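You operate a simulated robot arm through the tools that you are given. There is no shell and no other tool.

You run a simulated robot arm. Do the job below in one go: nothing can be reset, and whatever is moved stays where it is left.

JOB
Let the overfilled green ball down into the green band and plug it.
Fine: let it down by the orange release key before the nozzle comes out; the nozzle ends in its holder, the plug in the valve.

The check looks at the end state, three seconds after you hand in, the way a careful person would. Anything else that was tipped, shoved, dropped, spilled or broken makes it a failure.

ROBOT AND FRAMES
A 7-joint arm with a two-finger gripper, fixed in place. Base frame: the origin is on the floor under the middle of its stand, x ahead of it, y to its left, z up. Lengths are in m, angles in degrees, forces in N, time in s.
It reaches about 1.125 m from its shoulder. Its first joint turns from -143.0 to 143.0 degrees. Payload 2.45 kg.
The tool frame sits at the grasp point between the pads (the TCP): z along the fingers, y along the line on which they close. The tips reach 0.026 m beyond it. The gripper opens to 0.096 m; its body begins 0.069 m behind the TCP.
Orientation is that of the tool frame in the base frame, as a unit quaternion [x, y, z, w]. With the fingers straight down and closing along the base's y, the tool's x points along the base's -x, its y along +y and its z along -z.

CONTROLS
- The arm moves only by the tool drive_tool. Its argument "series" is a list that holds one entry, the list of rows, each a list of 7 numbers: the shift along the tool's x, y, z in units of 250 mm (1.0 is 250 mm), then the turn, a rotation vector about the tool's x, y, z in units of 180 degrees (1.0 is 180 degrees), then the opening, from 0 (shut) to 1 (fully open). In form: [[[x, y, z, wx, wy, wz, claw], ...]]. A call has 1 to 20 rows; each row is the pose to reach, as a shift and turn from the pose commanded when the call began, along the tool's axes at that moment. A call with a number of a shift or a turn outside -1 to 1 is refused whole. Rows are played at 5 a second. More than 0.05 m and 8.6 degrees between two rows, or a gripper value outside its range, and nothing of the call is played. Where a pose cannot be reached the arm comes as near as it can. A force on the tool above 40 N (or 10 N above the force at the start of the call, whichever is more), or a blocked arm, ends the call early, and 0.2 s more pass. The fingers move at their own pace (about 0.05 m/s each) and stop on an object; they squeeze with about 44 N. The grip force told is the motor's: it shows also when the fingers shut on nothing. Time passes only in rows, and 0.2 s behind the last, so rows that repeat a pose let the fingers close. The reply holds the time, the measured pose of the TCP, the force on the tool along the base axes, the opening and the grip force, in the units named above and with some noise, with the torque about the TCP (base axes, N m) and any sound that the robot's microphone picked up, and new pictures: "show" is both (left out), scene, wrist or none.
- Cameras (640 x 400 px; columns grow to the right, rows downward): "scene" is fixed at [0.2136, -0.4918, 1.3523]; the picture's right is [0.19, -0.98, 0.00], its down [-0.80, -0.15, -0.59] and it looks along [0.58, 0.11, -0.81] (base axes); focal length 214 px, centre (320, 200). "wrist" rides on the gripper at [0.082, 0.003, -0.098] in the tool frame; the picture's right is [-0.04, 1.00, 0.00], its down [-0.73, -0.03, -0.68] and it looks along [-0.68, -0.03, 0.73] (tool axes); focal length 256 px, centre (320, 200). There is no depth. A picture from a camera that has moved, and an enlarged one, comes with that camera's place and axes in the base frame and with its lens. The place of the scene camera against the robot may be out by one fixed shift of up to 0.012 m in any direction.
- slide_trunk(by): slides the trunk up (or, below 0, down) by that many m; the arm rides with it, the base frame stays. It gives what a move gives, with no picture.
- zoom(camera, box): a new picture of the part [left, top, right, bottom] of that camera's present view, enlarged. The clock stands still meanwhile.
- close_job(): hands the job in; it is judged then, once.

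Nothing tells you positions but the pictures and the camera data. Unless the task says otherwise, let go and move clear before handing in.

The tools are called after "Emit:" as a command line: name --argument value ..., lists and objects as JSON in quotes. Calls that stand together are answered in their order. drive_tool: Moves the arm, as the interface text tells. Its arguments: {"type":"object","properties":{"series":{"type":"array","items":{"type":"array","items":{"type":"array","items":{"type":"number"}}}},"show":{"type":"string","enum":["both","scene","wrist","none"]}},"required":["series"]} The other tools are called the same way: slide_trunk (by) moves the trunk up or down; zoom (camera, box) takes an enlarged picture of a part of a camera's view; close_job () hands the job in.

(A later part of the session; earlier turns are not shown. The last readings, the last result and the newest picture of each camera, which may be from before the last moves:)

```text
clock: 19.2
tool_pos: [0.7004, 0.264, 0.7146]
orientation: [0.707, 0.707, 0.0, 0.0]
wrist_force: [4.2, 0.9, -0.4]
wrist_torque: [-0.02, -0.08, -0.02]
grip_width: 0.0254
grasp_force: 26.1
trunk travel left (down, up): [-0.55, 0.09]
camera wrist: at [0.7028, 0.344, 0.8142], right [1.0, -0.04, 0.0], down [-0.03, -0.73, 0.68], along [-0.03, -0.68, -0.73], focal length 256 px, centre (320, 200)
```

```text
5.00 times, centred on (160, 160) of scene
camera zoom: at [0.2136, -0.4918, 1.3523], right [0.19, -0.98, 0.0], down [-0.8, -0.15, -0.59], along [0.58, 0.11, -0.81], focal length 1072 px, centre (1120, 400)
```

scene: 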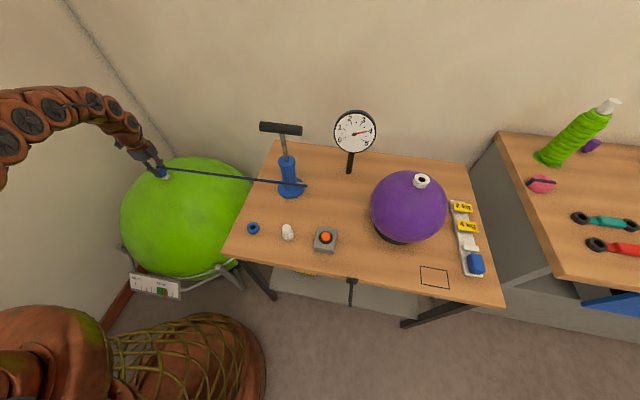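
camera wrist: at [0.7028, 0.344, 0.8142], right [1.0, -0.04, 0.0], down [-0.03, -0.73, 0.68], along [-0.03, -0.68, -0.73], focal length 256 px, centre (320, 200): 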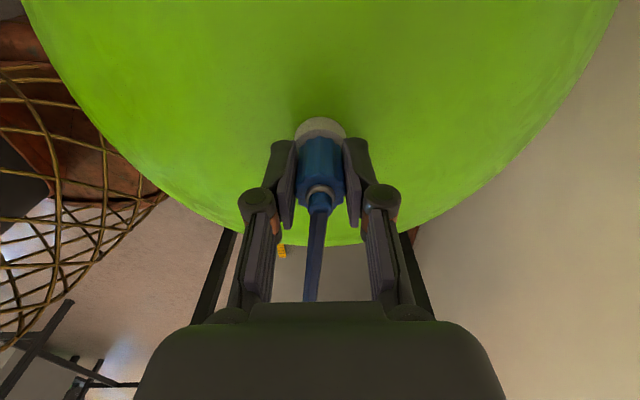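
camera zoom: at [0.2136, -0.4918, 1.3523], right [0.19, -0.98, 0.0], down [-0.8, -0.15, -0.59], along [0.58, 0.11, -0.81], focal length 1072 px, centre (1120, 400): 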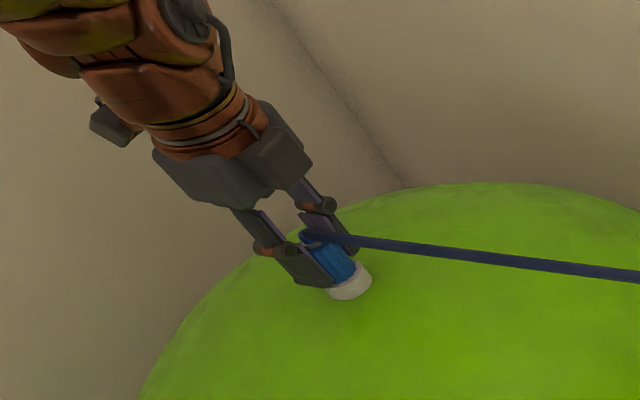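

The grip is firm on the nozzle (0.0254 m). I'll pull straight up slowly, then check the marker.

Emit:
drive_tool --series '[[[0, 0.004, -0.016, 0, 0, 0, 0], [0, 0.004, -0.032, 0, 0, 0, 0], [0, 0.004, -0.048, 0, 0, 0, 0], [0, 0.004, -0.064, 0, 0, 0, 0], [0, 0.004, -0.08, 0, 0, 0, 0], [0, 0.004, -0.1, 0, 0, 0, 0], [0, 0.004, -0.12, 0, 0, 0, 0], [0, 0.004, -0.14, 0, 0, 0, 0]]]' --show "wrist"

Emit:
zoom --camera "scene" --box '[110, 120, 210, 200]'

Emit:
zoom --camera "scene" --box '[120, 265, 190, 305]'

```text
clock: 21.0
tool_pos: [0.7011, 0.2638, 0.7519]
orientation: [0.707, 0.707, 0.001, 0.0]
wrist_force: [-0.5, -0.4, -1.0]
wrist_torque: [0.01, -0.03, -0.03]
grip_width: 0.0248
grasp_force: 43.9
trunk travel left (down, up): [-0.55, 0.09]
camera wrist: at [0.704, 0.3448, 0.8504], right [1.0, -0.04, 0.0], down [-0.03, -0.73, 0.68], along [-0.03, -0.68, -0.73], focal length 256 px, centre (320, 200)
```

wrist: 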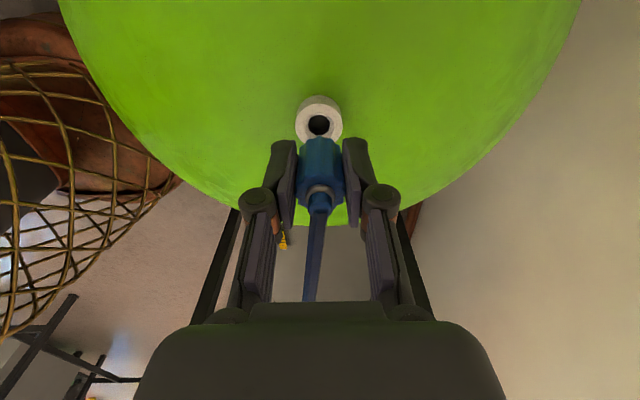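

```text
5.00 times, centred on (160, 160) of scene
camera zoom: at [0.2136, -0.4918, 1.3523], right [0.19, -0.98, 0.0], down [-0.8, -0.15, -0.59], along [0.58, 0.11, -0.81], focal length 1072 px, centre (1120, 400)
```

zoom: 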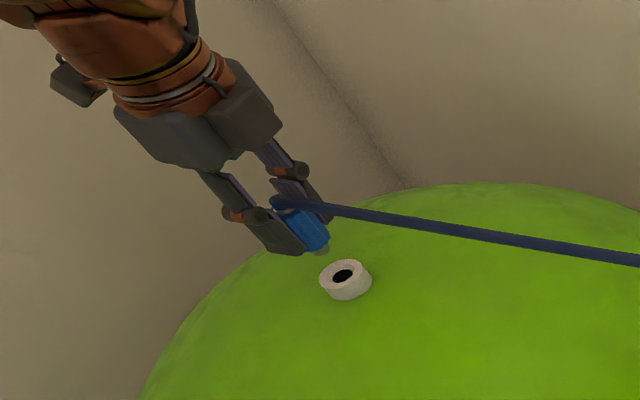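

```text
9.14 times, centred on (155, 285) of scene
camera zoom: at [0.2136, -0.4918, 1.3523], right [0.19, -0.98, 0.0], down [-0.8, -0.15, -0.59], along [0.58, 0.11, -0.81], focal length 1961 px, centre (1829, -577)
```

zoom: 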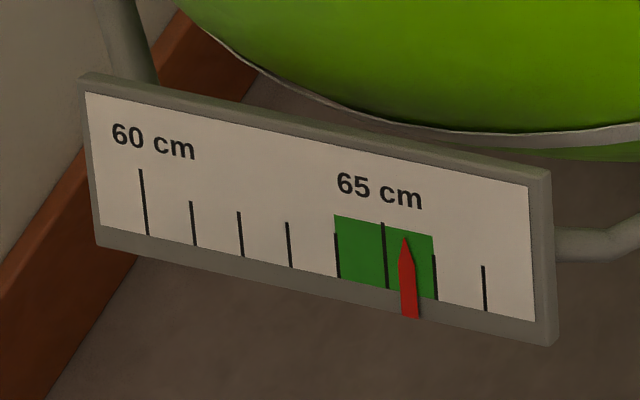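

The nozzle is out and the valve mouth is visible. The marker has moved only slightly (about 65.4), so any leak is slow. I'll lift and carry the nozzle toward the blue cup.

Emit:
drive_tool --series '[[[0, 0, -0.18, 0, 0, 0, 0], [0, 0, -0.36, 0, 0, 0, 0], [-0.15, -0.06, -0.4, 0, 0, 0, 0], [-0.31, -0.125, -0.44, 0, 0, 0, 0], [-0.47, -0.19, -0.44, 0, 0, 0, 0], [-0.63, -0.255, -0.44, 0, 0, 0, 0], [-0.79, -0.32, -0.44, 0, 0, 0, 0], [-0.95, -0.385, -0.44, 0, 0, 0, 0]]]' --show "scene"

Emit:
zoom --camera "scene" --box '[120, 265, 190, 305]'

```text
clock: 22.8
tool_pos: [0.6046, 0.0244, 0.8593]
orientation: [0.707, 0.707, 0.0, 0.0]
wrist_force: [-1.3, 0.2, -0.4]
wrist_torque: [-0.02, 0.05, 0.01]
grip_width: 0.0249
grasp_force: 44.4
trunk travel left (down, up): [-0.55, 0.09]
```

scene: 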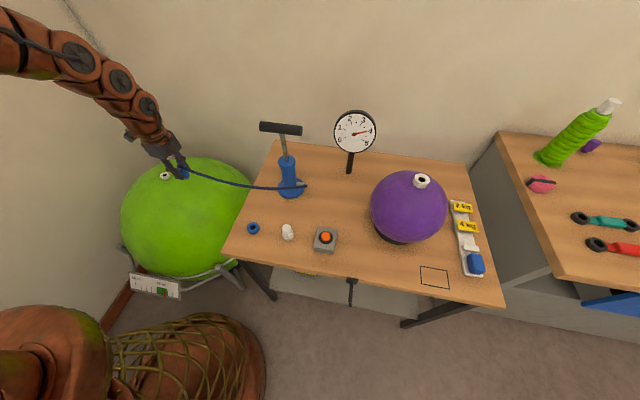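

```text
9.14 times, centred on (155, 285) of scene
camera zoom: at [0.2136, -0.4918, 1.3523], right [0.19, -0.98, 0.0], down [-0.8, -0.15, -0.59], along [0.58, 0.11, -0.81], focal length 1961 px, centre (1829, -577)
```

zoom: 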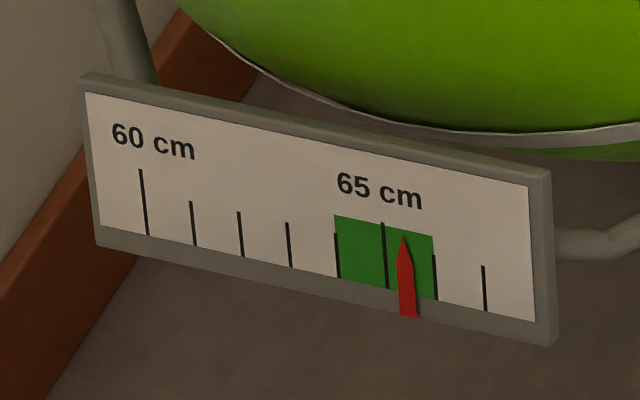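

There is a slow leak of about 0.02 cm/s, so there's plenty of time. I'll continue to above the blue cup.

Emit:
drive_tool --series '[[[-0.16, -0.076, 0, 0, 0, 0, 0], [-0.32, -0.152, 0, 0, 0, 0, 0], [-0.48, -0.228, 0, 0, 0, 0, 0], [-0.64, -0.304, 0, 0, 0, 0, 0], [-0.8, -0.38, 0, 0, 0, 0, 0], [-0.96, -0.456, 0, 0, 0, 0, 0]]]' --show "both"

Emit:
zoom --camera "wrist" --box '[230, 60, 410, 220]'

Emit:
zoom --camera "scene" --box '[210, 170, 330, 260]'

```text
clock: 24.2
tool_pos: [0.4912, -0.216, 0.8615]
orientation: [0.707, 0.707, 0.0, 0.0]
wrist_force: [0.1, 0.2, -1.0]
wrist_torque: [-0.02, -0.01, 0.02]
grip_width: 0.0245
grasp_force: 44.0
trunk travel left (down, up): [-0.55, 0.09]
camera wrist: at [0.4939, -0.1352, 0.9597], right [1.0, -0.04, 0.0], down [-0.03, -0.73, 0.68], along [-0.03, -0.68, -0.73], focal length 256 px, centre (320, 200)
```

scene: 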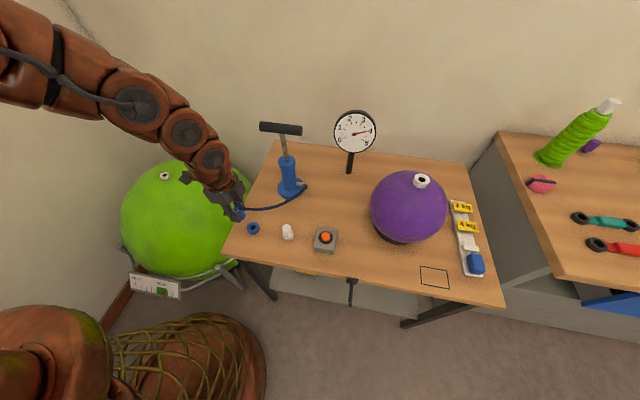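
wrist: 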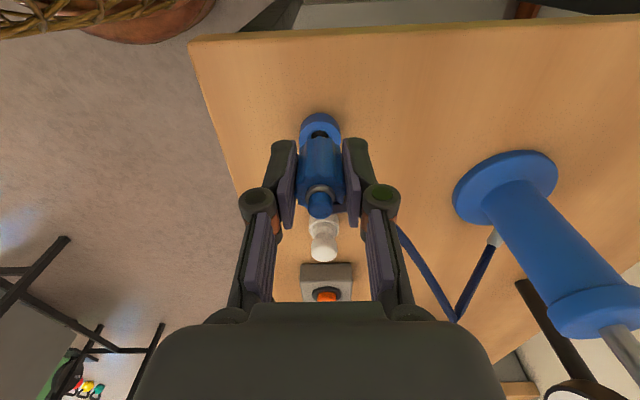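

```text
2.50 times, centred on (320, 140) of wrist
camera zoom: at [0.4939, -0.1352, 0.9597], right [1.0, -0.04, 0.0], down [-0.03, -0.73, 0.68], along [-0.03, -0.68, -0.73], focal length 640 px, centre (320, 350)
```

zoom: 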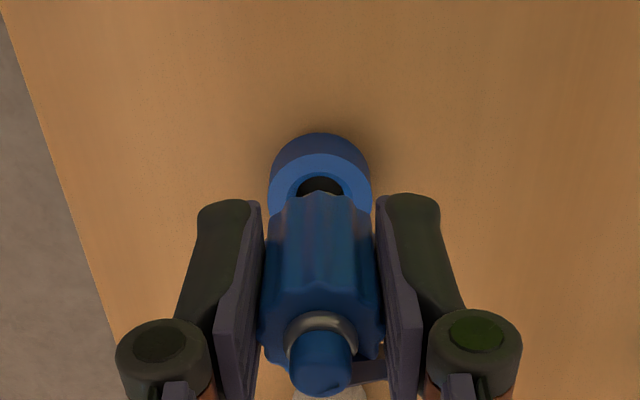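

```text
4.44 times, centred on (270, 215) of scene
camera zoom: at [0.2136, -0.4918, 1.3523], right [0.19, -0.98, 0.0], down [-0.8, -0.15, -0.59], along [0.58, 0.11, -0.81], focal length 953 px, centre (542, 133)
```

zoom: 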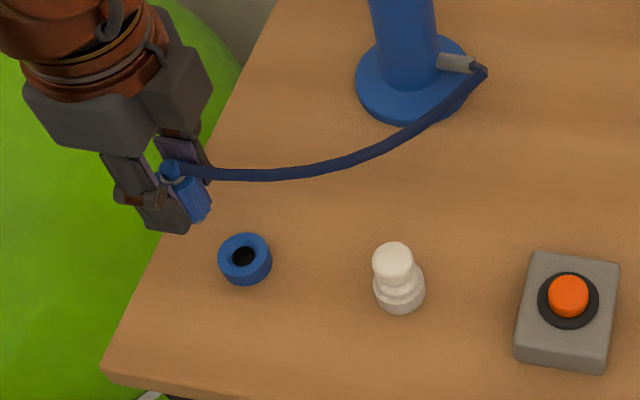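

The cup mouth is at about (0.490, -0.2415, 0.774), and the nozzle is centred in the fingers. I'll move over it and stop just above it to check alignment.

Emit:
drive_tool --series '[[[-0.05, 0, 0, 0, 0, 0, 0], [-0.098, -0.001, 0.06, 0, 0, 0, 0], [-0.098, -0.001, 0.12, 0, 0, 0, 0], [-0.098, -0.001, 0.126, 0, 0, 0, 0]]]' --show "wrist"

Emit:
zoom --camera "wrist" --box '[250, 80, 390, 220]'

Emit:
zoom --camera "scene" --box '[220, 190, 300, 250]'

```text
clock: 25.2
tool_pos: [0.4899, -0.2394, 0.8285]
orientation: [0.708, 0.707, 0.0, 0.0]
wrist_force: [0.0, 0.4, -0.2]
wrist_torque: [-0.03, -0.03, 0.01]
grip_width: 0.0247
grasp_force: 44.0
trunk travel left (down, up): [-0.55, 0.09]
camera wrist: at [0.4925, -0.158, 0.9279], right [1.0, -0.04, 0.0], down [-0.03, -0.73, 0.68], along [-0.03, -0.68, -0.73], focal length 256 px, centre (320, 200)
```

wrist: 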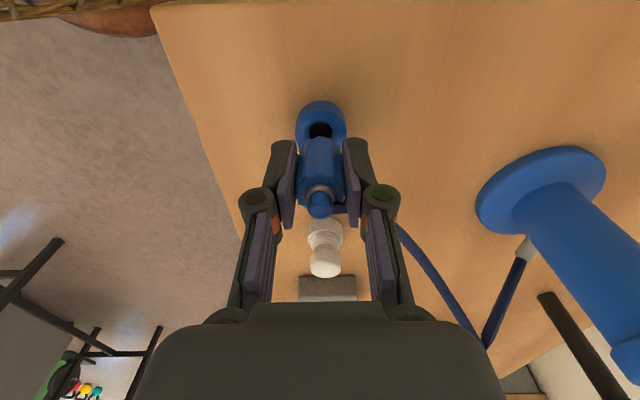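

```text
2.86 times, centred on (320, 150) of wrist
camera zoom: at [0.4925, -0.158, 0.9279], right [1.0, -0.04, 0.0], down [-0.03, -0.73, 0.68], along [-0.03, -0.68, -0.73], focal length 731 px, centre (320, 343)
```

zoom: 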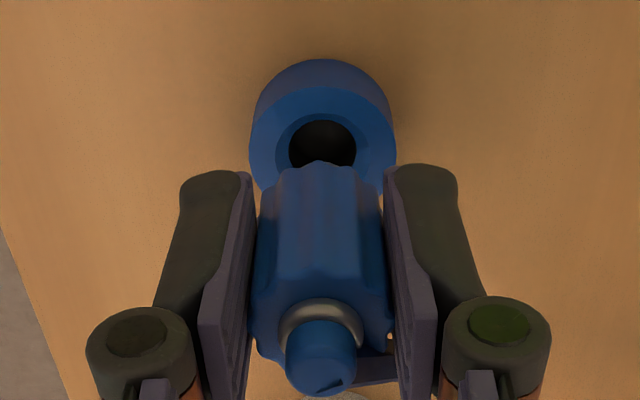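

```text
6.67 times, centred on (260, 220) of scene
camera zoom: at [0.2136, -0.4918, 1.3523], right [0.19, -0.98, 0.0], down [-0.8, -0.15, -0.59], along [0.58, 0.11, -0.81], focal length 1430 px, centre (720, 67)
```

zoom: 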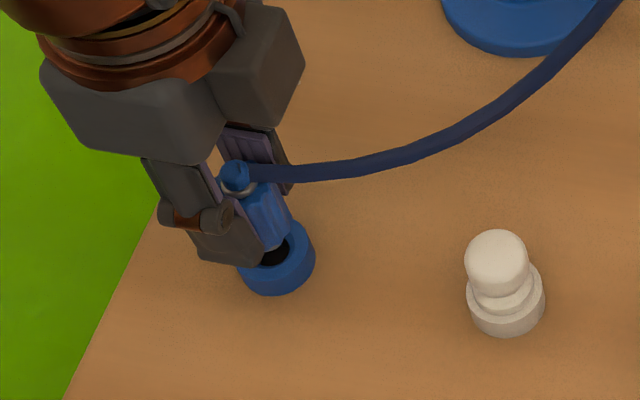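

The cup hole is within about 1.5 mm of the nozzle axis, and the chamfer will guide it. I'll lower the nozzle in small steps.

Emit:
drive_tool --series '[[[-0.005, 0.002, 0.02, 0, 0, 0, 0], [-0.005, 0.002, 0.04, 0, 0, 0, 0], [-0.005, 0.002, 0.06, 0, 0, 0, 0], [-0.005, 0.002, 0.08, 0, 0, 0, 0], [-0.005, 0.002, 0.092, 0, 0, 0, 0]]]' --show "wrist"

Emit:
zoom --camera "scene" --box '[220, 190, 300, 250]'

Emit:
zoom --camera "wrist" --box '[250, 80, 390, 220]'

```text
clock: 26.4
tool_pos: [0.49, -0.2393, 0.8051]
orientation: [0.707, 0.707, -0.001, -0.001]
wrist_force: [0.2, 8.1, -2.4]
wrist_torque: [0.31, 0.0, 0.01]
grip_width: 0.0248
grasp_force: 44.4
trunk travel left (down, up): [-0.55, 0.09]
camera wrist: at [0.4937, -0.1582, 0.9044], right [1.0, -0.04, 0.0], down [-0.03, -0.73, 0.68], along [-0.03, -0.68, -0.73], focal length 256 px, centre (320, 200)
```

wrist: 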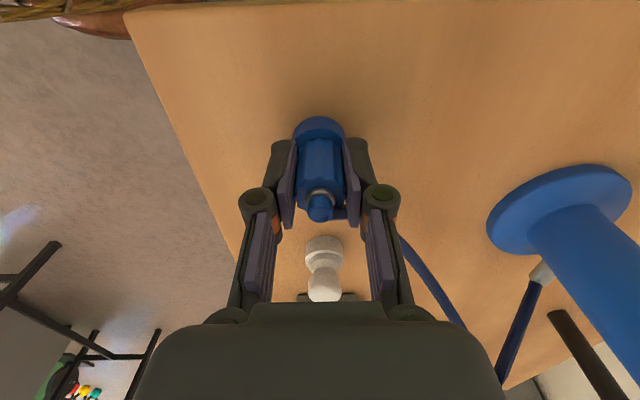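

```text
6.67 times, centred on (260, 220) of scene
camera zoom: at [0.2136, -0.4918, 1.3523], right [0.19, -0.98, 0.0], down [-0.8, -0.15, -0.59], along [0.58, 0.11, -0.81], focal length 1430 px, centre (720, 67)
```

zoom: 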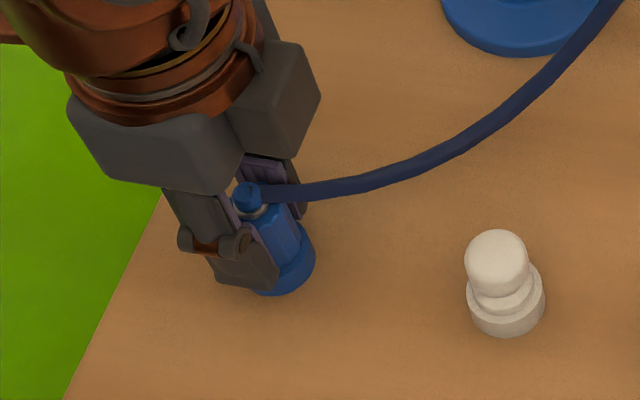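

```text
2.86 times, centred on (320, 150) of wrist
camera zoom: at [0.4937, -0.1582, 0.9044], right [1.0, -0.04, 0.0], down [-0.03, -0.73, 0.68], along [-0.03, -0.68, -0.73], focal length 731 px, centre (320, 343)
```

zoom: 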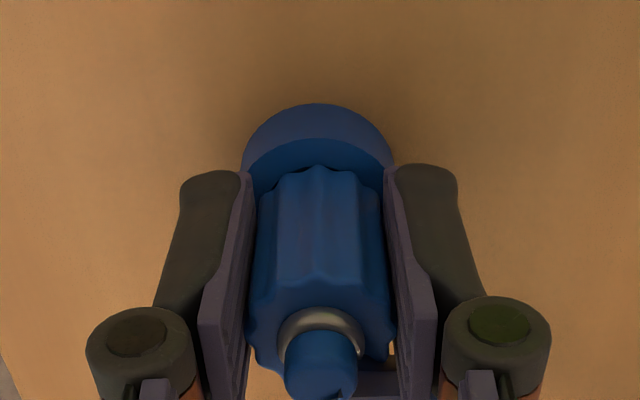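

The tip has entered the hole but there's an 8 N sideways load, so I'm slightly too far toward -y. I'll ease back about 2 mm in y and continue down to seat it.

Emit:
drive_tool --series '[[[0.008, 0, 0, 0, 0, 0, 0], [0.008, 0, 0.008, 0, 0, 0, 0], [0.008, 0, 0.016, 0, 0, 0, 0]]]' --show "none"

Emit:
zoom --camera "scene" --box '[220, 190, 300, 250]'

Emit:
zoom --camera "wrist" --box '[250, 80, 390, 220]'

```text
clock: 27.2
tool_pos: [0.49, -0.236, 0.8062]
orientation: [0.707, 0.707, 0.001, 0.001]
wrist_force: [-12.4, 2.1, 31.6]
wrist_torque: [-0.01, 0.37, -0.03]
grip_width: 0.025
grasp_force: 43.3
trunk travel left (down, up): [-0.55, 0.09]
```

```text
6.67 times, centred on (260, 220) of scene
camera zoom: at [0.2136, -0.4918, 1.3523], right [0.19, -0.98, 0.0], down [-0.8, -0.15, -0.59], along [0.58, 0.11, -0.81], focal length 1430 px, centre (720, 67)
```

zoom: 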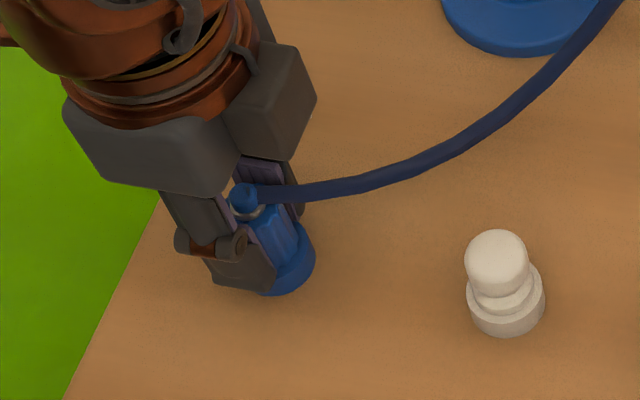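

```text
2.86 times, centred on (320, 150) of wrist
camera zoom: at [0.4928, -0.1568, 0.9037], right [1.0, -0.04, 0.0], down [-0.03, -0.73, 0.68], along [-0.03, -0.68, -0.73], focal length 731 px, centre (320, 343)
```

zoom: 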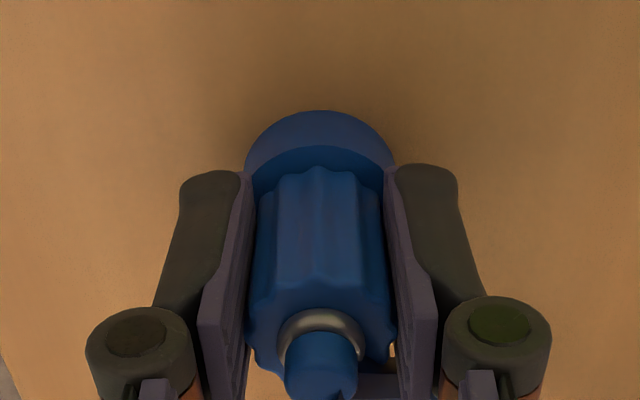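

The nozzle is sitting on the chamfer with a 12 N push toward -x. I'll lift slightly, shift about 2 mm toward -x, and lower again.

Emit:
drive_tool --series '[[[0.002, 0, -0.028, 0, 0, 0, 0], [0.002, -0.008, -0.028, 0, 0, 0, 0], [0.002, -0.008, -0.018, 0, 0, 0, 0], [0.002, -0.008, -0.008, 0, 0, 0, 0]]]' --show "none"

Emit:
zoom --camera "wrist" --box '[250, 80, 390, 220]'

```text
clock: 28.2
tool_pos: [0.4884, -0.2371, 0.8046]
orientation: [0.707, 0.707, 0.0, 0.001]
wrist_force: [1.4, 0.0, -1.1]
wrist_torque: [0.01, -0.03, 0.0]
grip_width: 0.025
grasp_force: 44.5
trunk travel left (down, up): [-0.55, 0.09]
```

```text
2.86 times, centred on (320, 150) of wrist
camera zoom: at [0.4919, -0.1565, 0.9038], right [1.0, -0.04, 0.0], down [-0.03, -0.73, 0.68], along [-0.03, -0.68, -0.73], focal length 731 px, centre (320, 343)
```

zoom: 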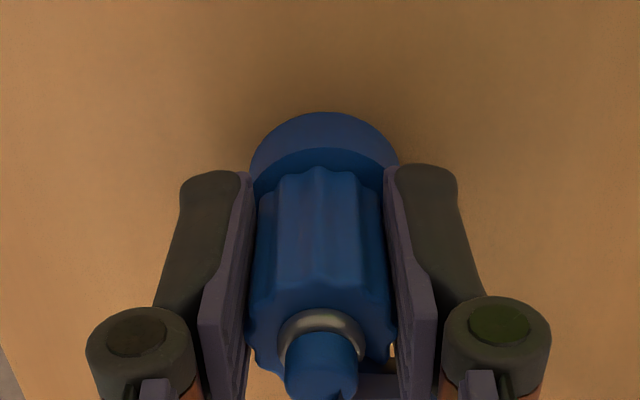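

No side load now, at z=0.8046. I'll continue lowering in 2 mm steps.

Emit:
drive_tool --series '[[[0, 0, 0.008, 0, 0, 0, 0], [0, 0, 0.016, 0, 0, 0, 0], [0, 0, 0.022, 0, 0, 0, 0]]]' --show "none"

Emit:
zoom --camera "wrist" --box '[250, 80, 390, 220]'

Emit:
zoom --camera "scene" --box '[220, 190, 300, 250]'

```text
clock: 29.1
tool_pos: [0.4893, -0.2384, 0.8014]
orientation: [0.706, 0.708, 0.001, 0.003]
wrist_force: [-5.5, 4.2, 19.1]
wrist_torque: [0.23, 0.27, 0.03]
grip_width: 0.0246
grasp_force: 43.4
trunk travel left (down, up): [-0.55, 0.09]
stopped in row 3: the force on the tool passed its limit at 41 N (the readings are from after the stop); the commanded pose is now the measured one
```

```text
2.86 times, centred on (320, 150) of wrist
camera zoom: at [0.4923, -0.1567, 0.9], right [1.0, -0.04, 0.01], down [-0.03, -0.73, 0.68], along [-0.02, -0.68, -0.73], focal length 731 px, centre (320, 343)
```

zoom: 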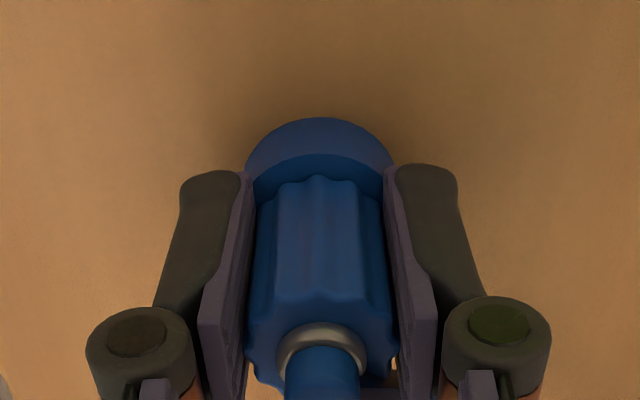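

```text
6.67 times, centred on (260, 220) of scene
camera zoom: at [0.2136, -0.4918, 1.3523], right [0.19, -0.98, 0.0], down [-0.8, -0.15, -0.59], along [0.58, 0.11, -0.81], focal length 1430 px, centre (720, 67)
```

zoom: 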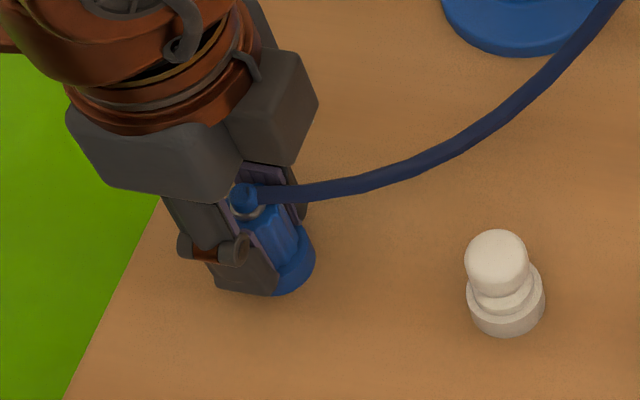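

The nozzle is at the same depth relative to the cup rim as it was in the ball's ring, so it looks seated. I'll check the hose position near the fingers before letting go.

Emit:
zoom --camera "wrist" --box '[280, 150, 480, 290]'

Emit:
zoom --camera "scene" --box '[120, 265, 190, 305]'

```text
2.86 times, centred on (380, 220) of wrist
camera zoom: at [0.4923, -0.1567, 0.9], right [1.0, -0.04, 0.01], down [-0.03, -0.73, 0.68], along [-0.02, -0.68, -0.73], focal length 731 px, centre (149, 143)
```

zoom: 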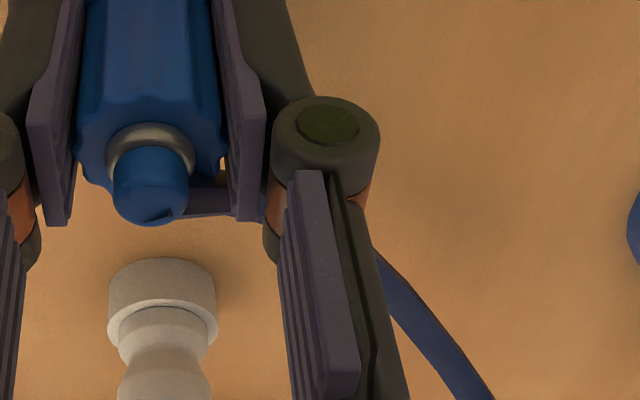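

```text
9.14 times, centred on (155, 285) of scene
camera zoom: at [0.2136, -0.4918, 1.3523], right [0.19, -0.98, 0.0], down [-0.8, -0.15, -0.59], along [0.58, 0.11, -0.81], focal length 1961 px, centre (1829, -577)
```

zoom: 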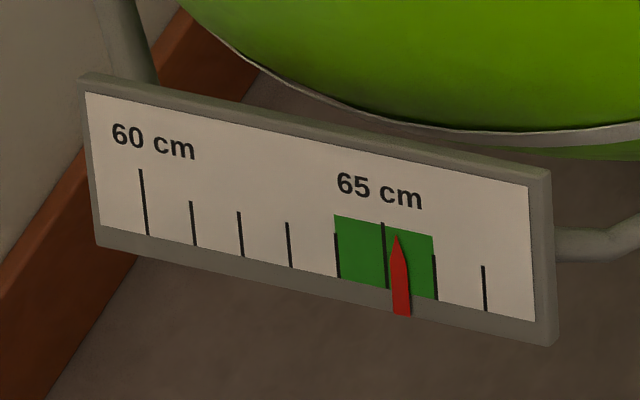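

The marker is at about 65.25 with a steady leak of about 0.022 cm/s, so there's still time. I'll open part way and check that the nozzle stays put.

Emit:
drive_tool --series '[[[0, 0, 0, 0, 0, 0, 0.55], [0, 0, 0, 0, 0, 0, 0.55]]]' --show "none"

Emit:
zoom --camera "wrist" --box '[230, 80, 430, 240]'

Emit:
zoom --camera "scene" --box '[220, 190, 300, 250]'

```text
clock: 29.7
tool_pos: [0.4903, -0.2386, 0.8006]
orientation: [0.707, 0.707, 0.001, 0.001]
wrist_force: [-0.3, 0.0, 0.0]
wrist_torque: [0.0, -0.02, 0.0]
grip_width: 0.0529
grasp_force: 0.1
trunk travel left (down, up): [-0.55, 0.09]
```

```text
2.50 times, centred on (330, 160) of wrist
camera zoom: at [0.4928, -0.1572, 0.8988], right [1.0, -0.04, 0.0], down [-0.03, -0.73, 0.68], along [-0.02, -0.68, -0.73], focal length 640 px, centre (295, 300)
```

zoom: 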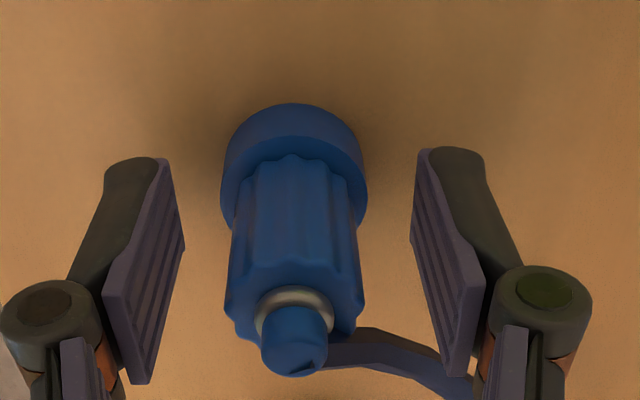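

```text
6.67 times, centred on (260, 220) of scene
camera zoom: at [0.2136, -0.4918, 1.3523], right [0.19, -0.98, 0.0], down [-0.8, -0.15, -0.59], along [0.58, 0.11, -0.81], focal length 1430 px, centre (720, 67)
```

zoom: 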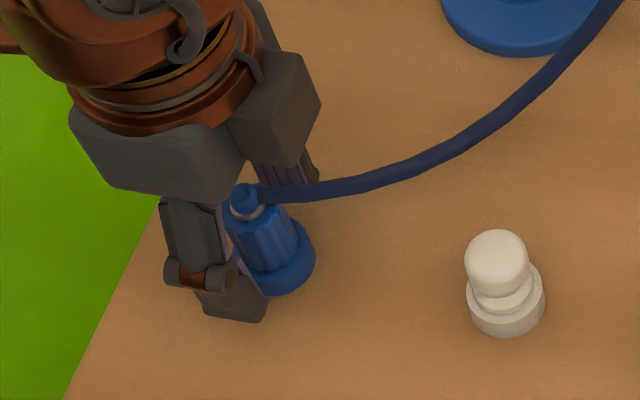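

The nozzle stands upright and free in its cup. I'll back the fingers off upward and go over to the plug.

Emit:
drive_tool --series '[[[0.03, 0, -0.03, 0, 0, 0, 0.55], [0.03, 0, -0.14, 0, 0, 0, 0.55], [0.02, 0, -0.3, 0, 0, 0, 0.55], [-0.05, 0, -0.42, 0, 0, 0, 0.8], [-0.2, 0, -0.42, 0, 0, 0, 1], [-0.36, 0, -0.42, 0, 0, 0, 1], [-0.45, 0, -0.36, 0, 0, 0, 1], [-0.45, 0, -0.36, 0, 0, 0, 1]]]' --show "both"

Emit:
zoom --camera "wrist" --box '[250, 60, 390, 200]'

Emit:
zoom --camera "scene" --box '[220, 180, 320, 260]'

```text
clock: 31.5
tool_pos: [0.4912, -0.3537, 0.8898]
orientation: [0.707, 0.707, 0.001, 0.002]
wrist_force: [0.7, -0.9, -1.0]
wrist_torque: [0.0, -0.02, 0.01]
grip_width: 0.0962
grasp_force: 0.1
trunk travel left (down, up): [-0.55, 0.09]
camera wrist: at [0.4924, -0.2711, 0.9891], right [1.0, -0.04, 0.0], down [-0.03, -0.73, 0.68], along [-0.02, -0.68, -0.73], focal length 256 px, centre (320, 200)
```

scene: 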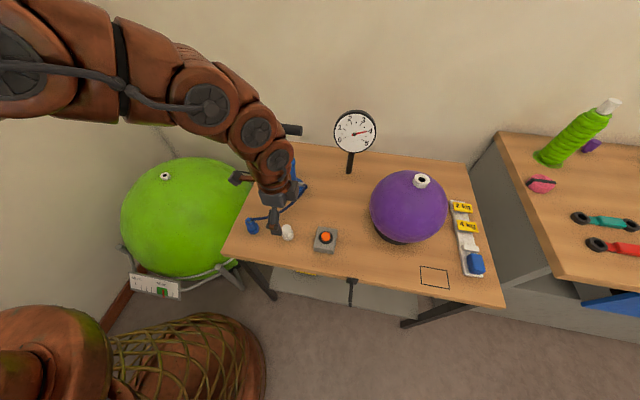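
wrist: 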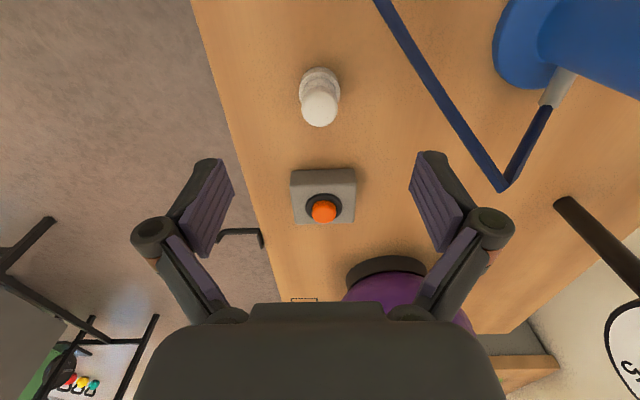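

```text
2.86 times, centred on (320, 130) of wrist
camera zoom: at [0.4924, -0.2711, 0.9891], right [1.0, -0.04, 0.0], down [-0.03, -0.73, 0.68], along [-0.02, -0.68, -0.73], focal length 731 px, centre (320, 400)
```

zoom: 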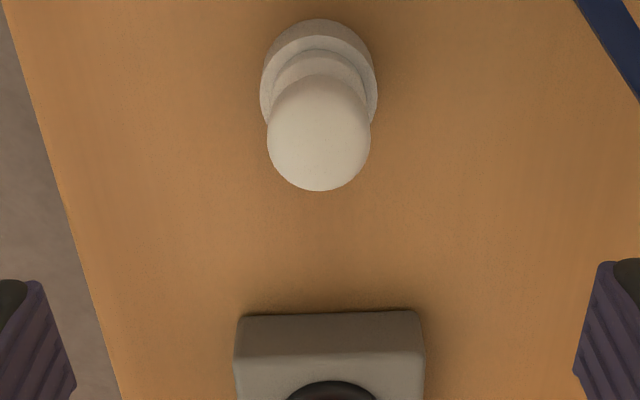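

```text
5.00 times, centred on (270, 220) of scene
camera zoom: at [0.2136, -0.4918, 1.3523], right [0.19, -0.98, 0.0], down [-0.8, -0.15, -0.59], along [0.58, 0.11, -0.81], focal length 1072 px, centre (570, 100)
```

zoom: 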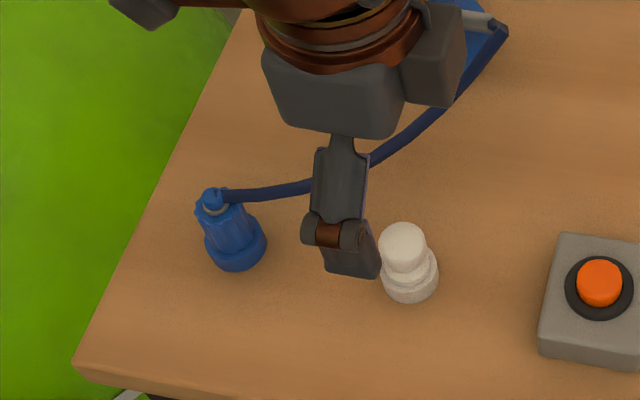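

The nozzle is standing properly in the blue cup. The plug knob is at about (0.4905, -0.350) with its top at z≈0.805, so I'll lower the open fingers around it.

Emit:
drive_tool --series '[[[0.012, 0.005, 0.12, 0, 0, 0, 1], [0.012, 0.005, 0.22, 0, 0, 0, 1], [0.012, 0.005, 0.29, 0, 0, 0, 1], [0.012, 0.005, 0.335, 0, 0, 0, 1], [0.012, 0.005, 0.335, 0, 0, 0, 1]]]' --show "wrist"

Emit:
zoom --camera "wrist" --box '[230, 80, 410, 220]'

Emit:
zoom --camera "scene" --box '[220, 180, 320, 260]'

```text
clock: 32.7
tool_pos: [0.4931, -0.348, 0.8049]
orientation: [0.707, 0.707, 0.001, 0.002]
wrist_force: [-0.6, -0.4, 0.1]
wrist_torque: [0.0, 0.01, 0.0]
grip_width: 0.0959
grasp_force: 0.1
trunk travel left (down, up): [-0.55, 0.09]
camera wrist: at [0.4943, -0.267, 0.9042], right [1.0, -0.04, 0.0], down [-0.03, -0.73, 0.68], along [-0.02, -0.68, -0.73], focal length 256 px, centre (320, 200)
```

wrist: 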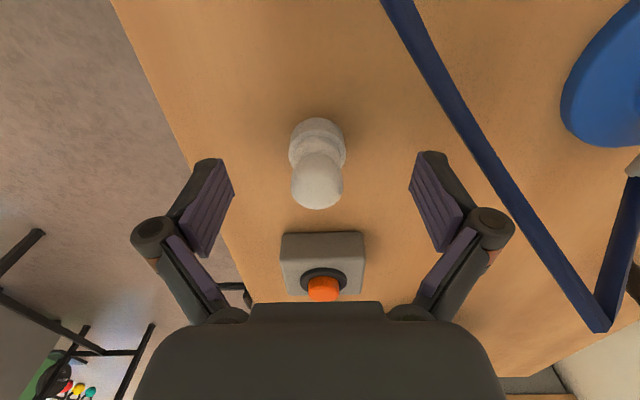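

```text
2.86 times, centred on (320, 150) of wrist
camera zoom: at [0.4943, -0.267, 0.9042], right [1.0, -0.04, 0.0], down [-0.03, -0.73, 0.68], along [-0.02, -0.68, -0.73], focal length 731 px, centre (320, 343)
```

zoom: 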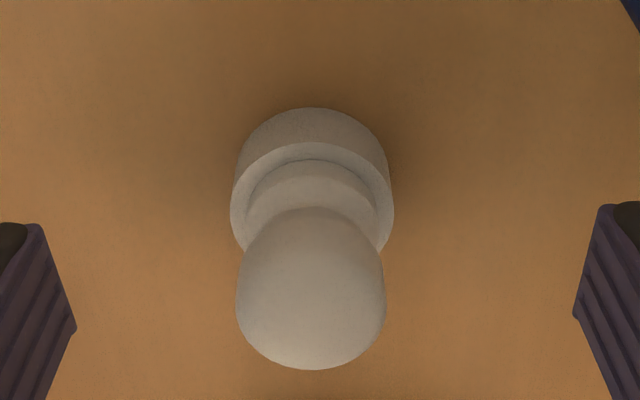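

```text
5.00 times, centred on (270, 220) of scene
camera zoom: at [0.2136, -0.4918, 1.3523], right [0.19, -0.98, 0.0], down [-0.8, -0.15, -0.59], along [0.58, 0.11, -0.81], focal length 1072 px, centre (570, 100)
```

zoom: 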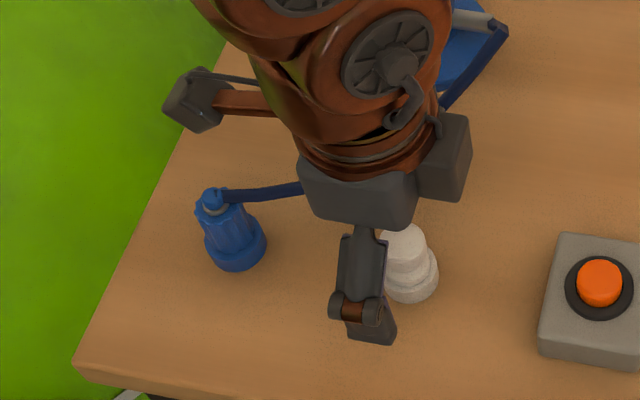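

The knob is centred within 2 mm, and the tips are about 5 mm above the plug's flange. I'll shift 1.5 mm toward -x, go 2 mm lower and close on the knob.

Emit:
drive_tool --series '[[[0.003, -0.006, 0.008, 0, 0, 0, 0.9], [0.003, -0.006, 0.008, 0, 0, 0, 0.5], [0.003, -0.006, 0.008, 0, 0, 0, 0.25], [0.003, -0.006, 0.008, 0, 0, 0, 0], [0.003, -0.006, 0.008, 0, 0, 0, 0], [0.003, -0.006, 0.008, 0, 0, 0, 0]]]' --show "none"

Emit:
zoom --camera "wrist" --box '[230, 80, 410, 220]'

Emit:
zoom --camera "scene" --box '[120, 265, 190, 305]'

```text
clock: 34.1
tool_pos: [0.4901, -0.3472, 0.8029]
orientation: [0.707, 0.707, 0.001, 0.002]
wrist_force: [-4.0, 0.2, -0.7]
wrist_torque: [-0.03, 0.12, 0.02]
grip_width: 0.0246
grasp_force: 36.4
trunk travel left (down, up): [-0.55, 0.09]
```

```text
2.86 times, centred on (320, 150) of wrist
camera zoom: at [0.4926, -0.2659, 0.9027], right [1.0, -0.04, 0.0], down [-0.03, -0.73, 0.68], along [-0.02, -0.68, -0.73], focal length 731 px, centre (320, 343)
```

zoom: 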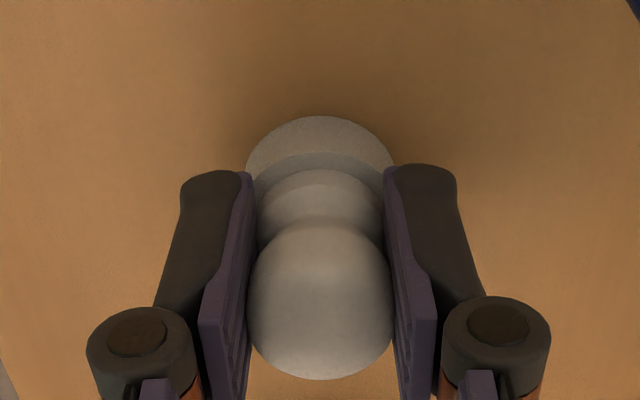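

```text
9.14 times, centred on (155, 285) of scene
camera zoom: at [0.2136, -0.4918, 1.3523], right [0.19, -0.98, 0.0], down [-0.8, -0.15, -0.59], along [0.58, 0.11, -0.81], focal length 1961 px, centre (1829, -577)
```

zoom: 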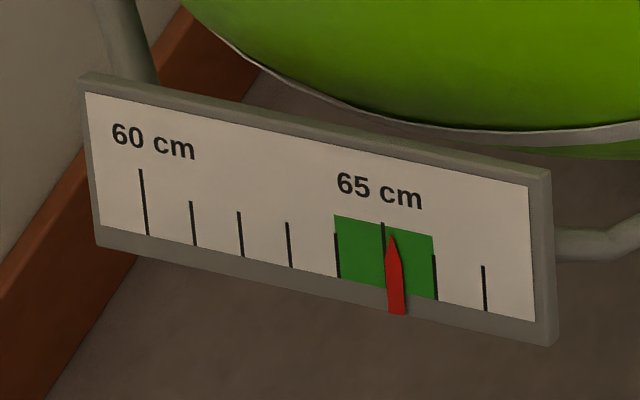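

The knob is gripped and the marker is at 65.15. I'll pull the plug straight up out of its cup.

Emit:
drive_tool --series '[[[0, -0.002, -0.02, 0, 0, 0, 0], [0, -0.003, -0.045, 0, 0, 0, 0], [0, -0.003, -0.07, 0, 0, 0, 0], [0, -0.003, -0.1, 0, 0, 0, 0], [0, -0.003, -0.16, 0, 0, 0, 0], [0, -0.003, -0.25, 0, 0, 0, 0], [0, -0.003, -0.36, 0, 0, 0, 0]]]' --show "wrist"

Emit:
zoom --camera "scene" --box '[220, 160, 320, 240]'

Emit:
zoom --camera "wrist" --box '[230, 80, 410, 220]'

```text
clock: 35.7
tool_pos: [0.4898, -0.3478, 0.8943]
orientation: [0.707, 0.708, 0.001, 0.003]
wrist_force: [-0.4, -0.4, -0.4]
wrist_torque: [-0.02, 0.02, 0.0]
grip_width: 0.0247
grasp_force: 44.2
trunk travel left (down, up): [-0.55, 0.09]
camera wrist: at [0.4923, -0.2665, 0.9938], right [1.0, -0.04, 0.0], down [-0.03, -0.73, 0.68], along [-0.02, -0.68, -0.73], focal length 256 px, centre (320, 200)
```

wrist: 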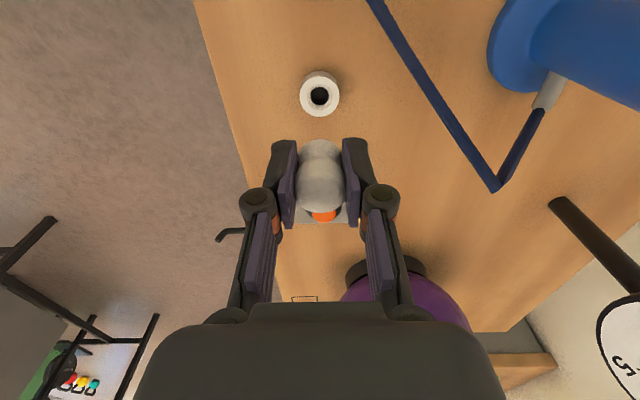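

```text
5.00 times, centred on (270, 200) of scene
camera zoom: at [0.2136, -0.4918, 1.3523], right [0.19, -0.98, 0.0], down [-0.8, -0.15, -0.59], along [0.58, 0.11, -0.81], focal length 1072 px, centre (570, 200)
```

zoom: 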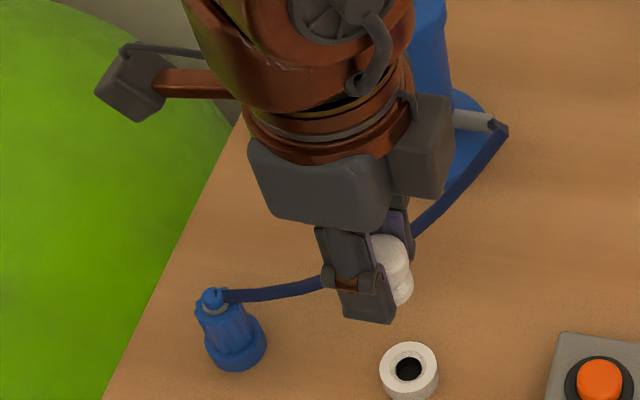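

```text
2.86 times, centred on (320, 150) of wrist
camera zoom: at [0.4923, -0.2665, 0.9938], right [1.0, -0.04, 0.0], down [-0.03, -0.73, 0.68], along [-0.02, -0.68, -0.73], focal length 731 px, centre (320, 343)
```

zoom: 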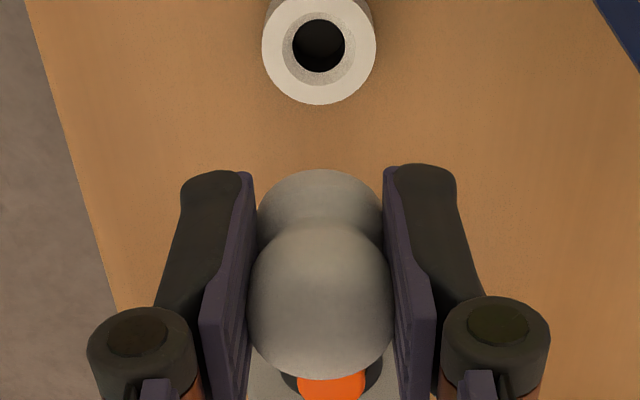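

The plug is out and held firmly, and its empty cup gives me a visual reference: from 0.122 m above, the hole shows at pixel (319.6, 96). I'll carry the plug high over the nozzle and across to the green ball.

Emit:
drive_tool --series '[[[0, 0, -0.16, 0, 0, 0, 0], [0.13, 0, -0.2, 0, 0, 0, 0], [0.31, 0, -0.2, 0, 0, 0, 0], [0.49, 0, -0.2, 0, 0, 0, 0], [0.67, 0, -0.2, 0, 0, 0, 0], [0.84, 0.05, -0.2, 0, 0, 0, 0], [1.0, 0.12, -0.2, 0, 0, 0, 0]]]' --show "none"

Emit:
drive_tool --series '[[[0.15, 0.1, 0, 0, 0, 0, 0], [0.3, 0.2, 0, 0, 0, 0, 0], [0.45, 0.3, 0, 0, 0, 0, 0], [0.6, 0.4, 0, 0, 0, 0, 0], [0.75, 0.5, 0, 0, 0, 0, 0], [0.9, 0.58, 0, 0, 0, 0, 0], [1.0, 0.64, 0, 0, 0, 0, 0]]]' --show "none"

Emit:
drive_tool --series '[[[0.13, 0.03, 0.08, 0, 0, 0, 0], [0.28, 0.05, 0.16, 0, 0, 0, 0], [0.42, 0.07, 0.26, 0, 0, 0, 0], [0.455, 0.078, 0.38, 0, 0, 0, 0], [0.455, 0.078, 0.44, 0, 0, 0, 0], [0.455, 0.078, 0.44, 0, 0, 0, 0]]]' --show "both"

Emit:
zoom --camera "wrist" --box '[230, 60, 410, 200]'

Emit:
zoom --camera "scene" --box '[120, 265, 190, 305]'

```text
clock: 37.3
tool_pos: [0.52, -0.0955, 0.9424]
orientation: [0.708, 0.707, 0.001, 0.001]
wrist_force: [-0.1, -0.3, 0.5]
wrist_torque: [0.03, -0.04, -0.02]
grip_width: 0.0243
grasp_force: 43.9
trunk travel left (down, up): [-0.55, 0.09]
```

```text
clock: 38.9
tool_pos: [0.68, 0.1524, 0.9431]
orientation: [0.707, 0.707, 0.0, 0.002]
wrist_force: [0.1, -0.8, 0.0]
wrist_torque: [0.05, -0.01, -0.01]
grip_width: 0.0245
grasp_force: 43.7
trunk travel left (down, up): [-0.55, 0.09]
```

```text
clock: 40.3
tool_pos: [0.6976, 0.2671, 0.8341]
orientation: [0.707, 0.708, 0.0, 0.001]
wrist_force: [1.3, -0.2, 0.2]
wrist_torque: [-0.01, -0.03, 0.02]
grip_width: 0.0245
grasp_force: 43.9
trunk travel left (down, up): [-0.55, 0.09]
camera wrist: at [0.7004, 0.3481, 0.9326], right [1.0, -0.04, 0.0], down [-0.03, -0.73, 0.68], along [-0.02, -0.68, -0.73], focal length 256 px, centre (320, 200)
```

scene: 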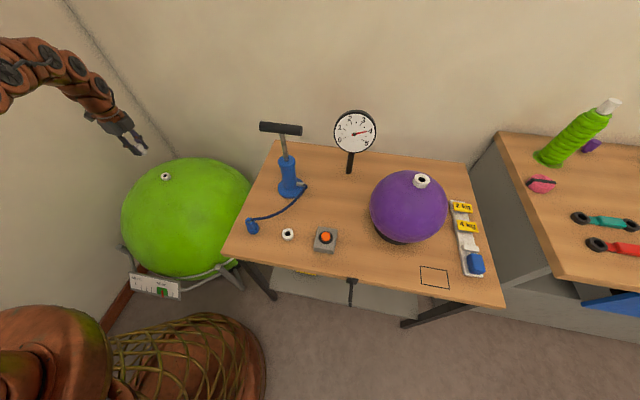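
wrist: 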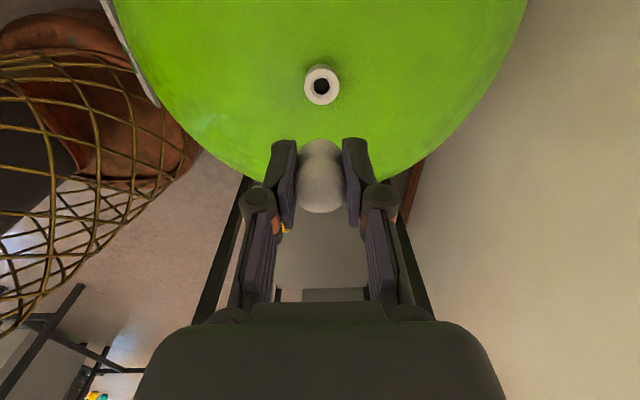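

```text
2.86 times, centred on (320, 130) of wrist
camera zoom: at [0.7004, 0.3481, 0.9326], right [1.0, -0.04, 0.0], down [-0.03, -0.73, 0.68], along [-0.02, -0.68, -0.73], focal length 731 px, centre (320, 400)
```

zoom: 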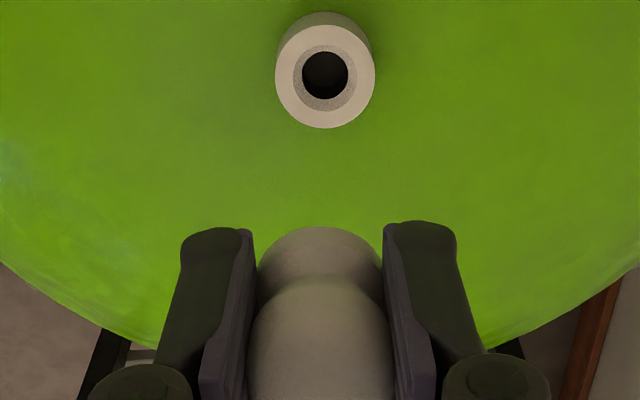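

```text
9.14 times, centred on (155, 285) of scene
camera zoom: at [0.2136, -0.4918, 1.3523], right [0.19, -0.98, 0.0], down [-0.8, -0.15, -0.59], along [0.58, 0.11, -0.81], focal length 1961 px, centre (1829, -577)
```

zoom: 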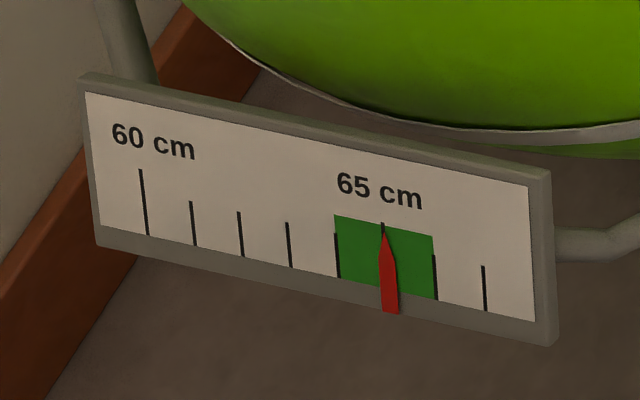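

The marker is at 65.0. The valve mouth is about 2 mm to +x of my reference alignment, so I'll come down 3 cm with a small correction and compare with the reference again.

Emit:
drive_tool --series '[[[-0.004, 0.009, 0.06, 0, 0, 0, 0], [-0.004, 0.009, 0.12, 0, 0, 0, 0], [-0.004, 0.009, 0.12, 0, 0, 0, 0]]]' --show "none"

Emit:
zoom --camera "wrist" --box '[230, 80, 410, 220]'

Emit:
zoom --camera "scene" --box '[120, 130, 200, 190]'

```text
clock: 41.1
tool_pos: [0.6994, 0.2656, 0.8027]
orientation: [0.706, 0.708, 0.001, 0.002]
wrist_force: [-0.5, 0.1, 0.1]
wrist_torque: [0.04, 0.01, 0.0]
grip_width: 0.0244
grasp_force: 44.1
trunk travel left (down, up): [-0.55, 0.09]
```

```text
2.86 times, centred on (320, 150) of wrist
camera zoom: at [0.7024, 0.3469, 0.9021], right [1.0, -0.04, 0.0], down [-0.03, -0.73, 0.68], along [-0.02, -0.68, -0.73], focal length 731 px, centre (320, 343)
```

zoom: 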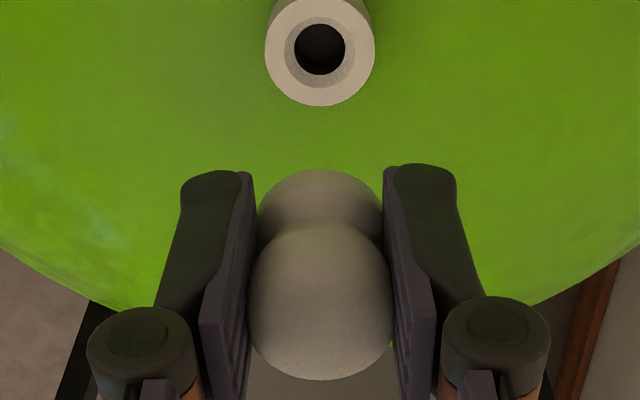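

```text
6.67 times, centred on (160, 160) of scene
camera zoom: at [0.2136, -0.4918, 1.3523], right [0.19, -0.98, 0.0], down [-0.8, -0.15, -0.59], along [0.58, 0.11, -0.81], focal length 1430 px, centre (1387, 467)
```

zoom: 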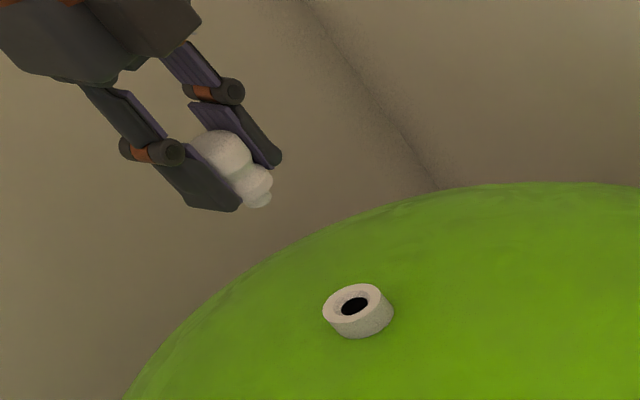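

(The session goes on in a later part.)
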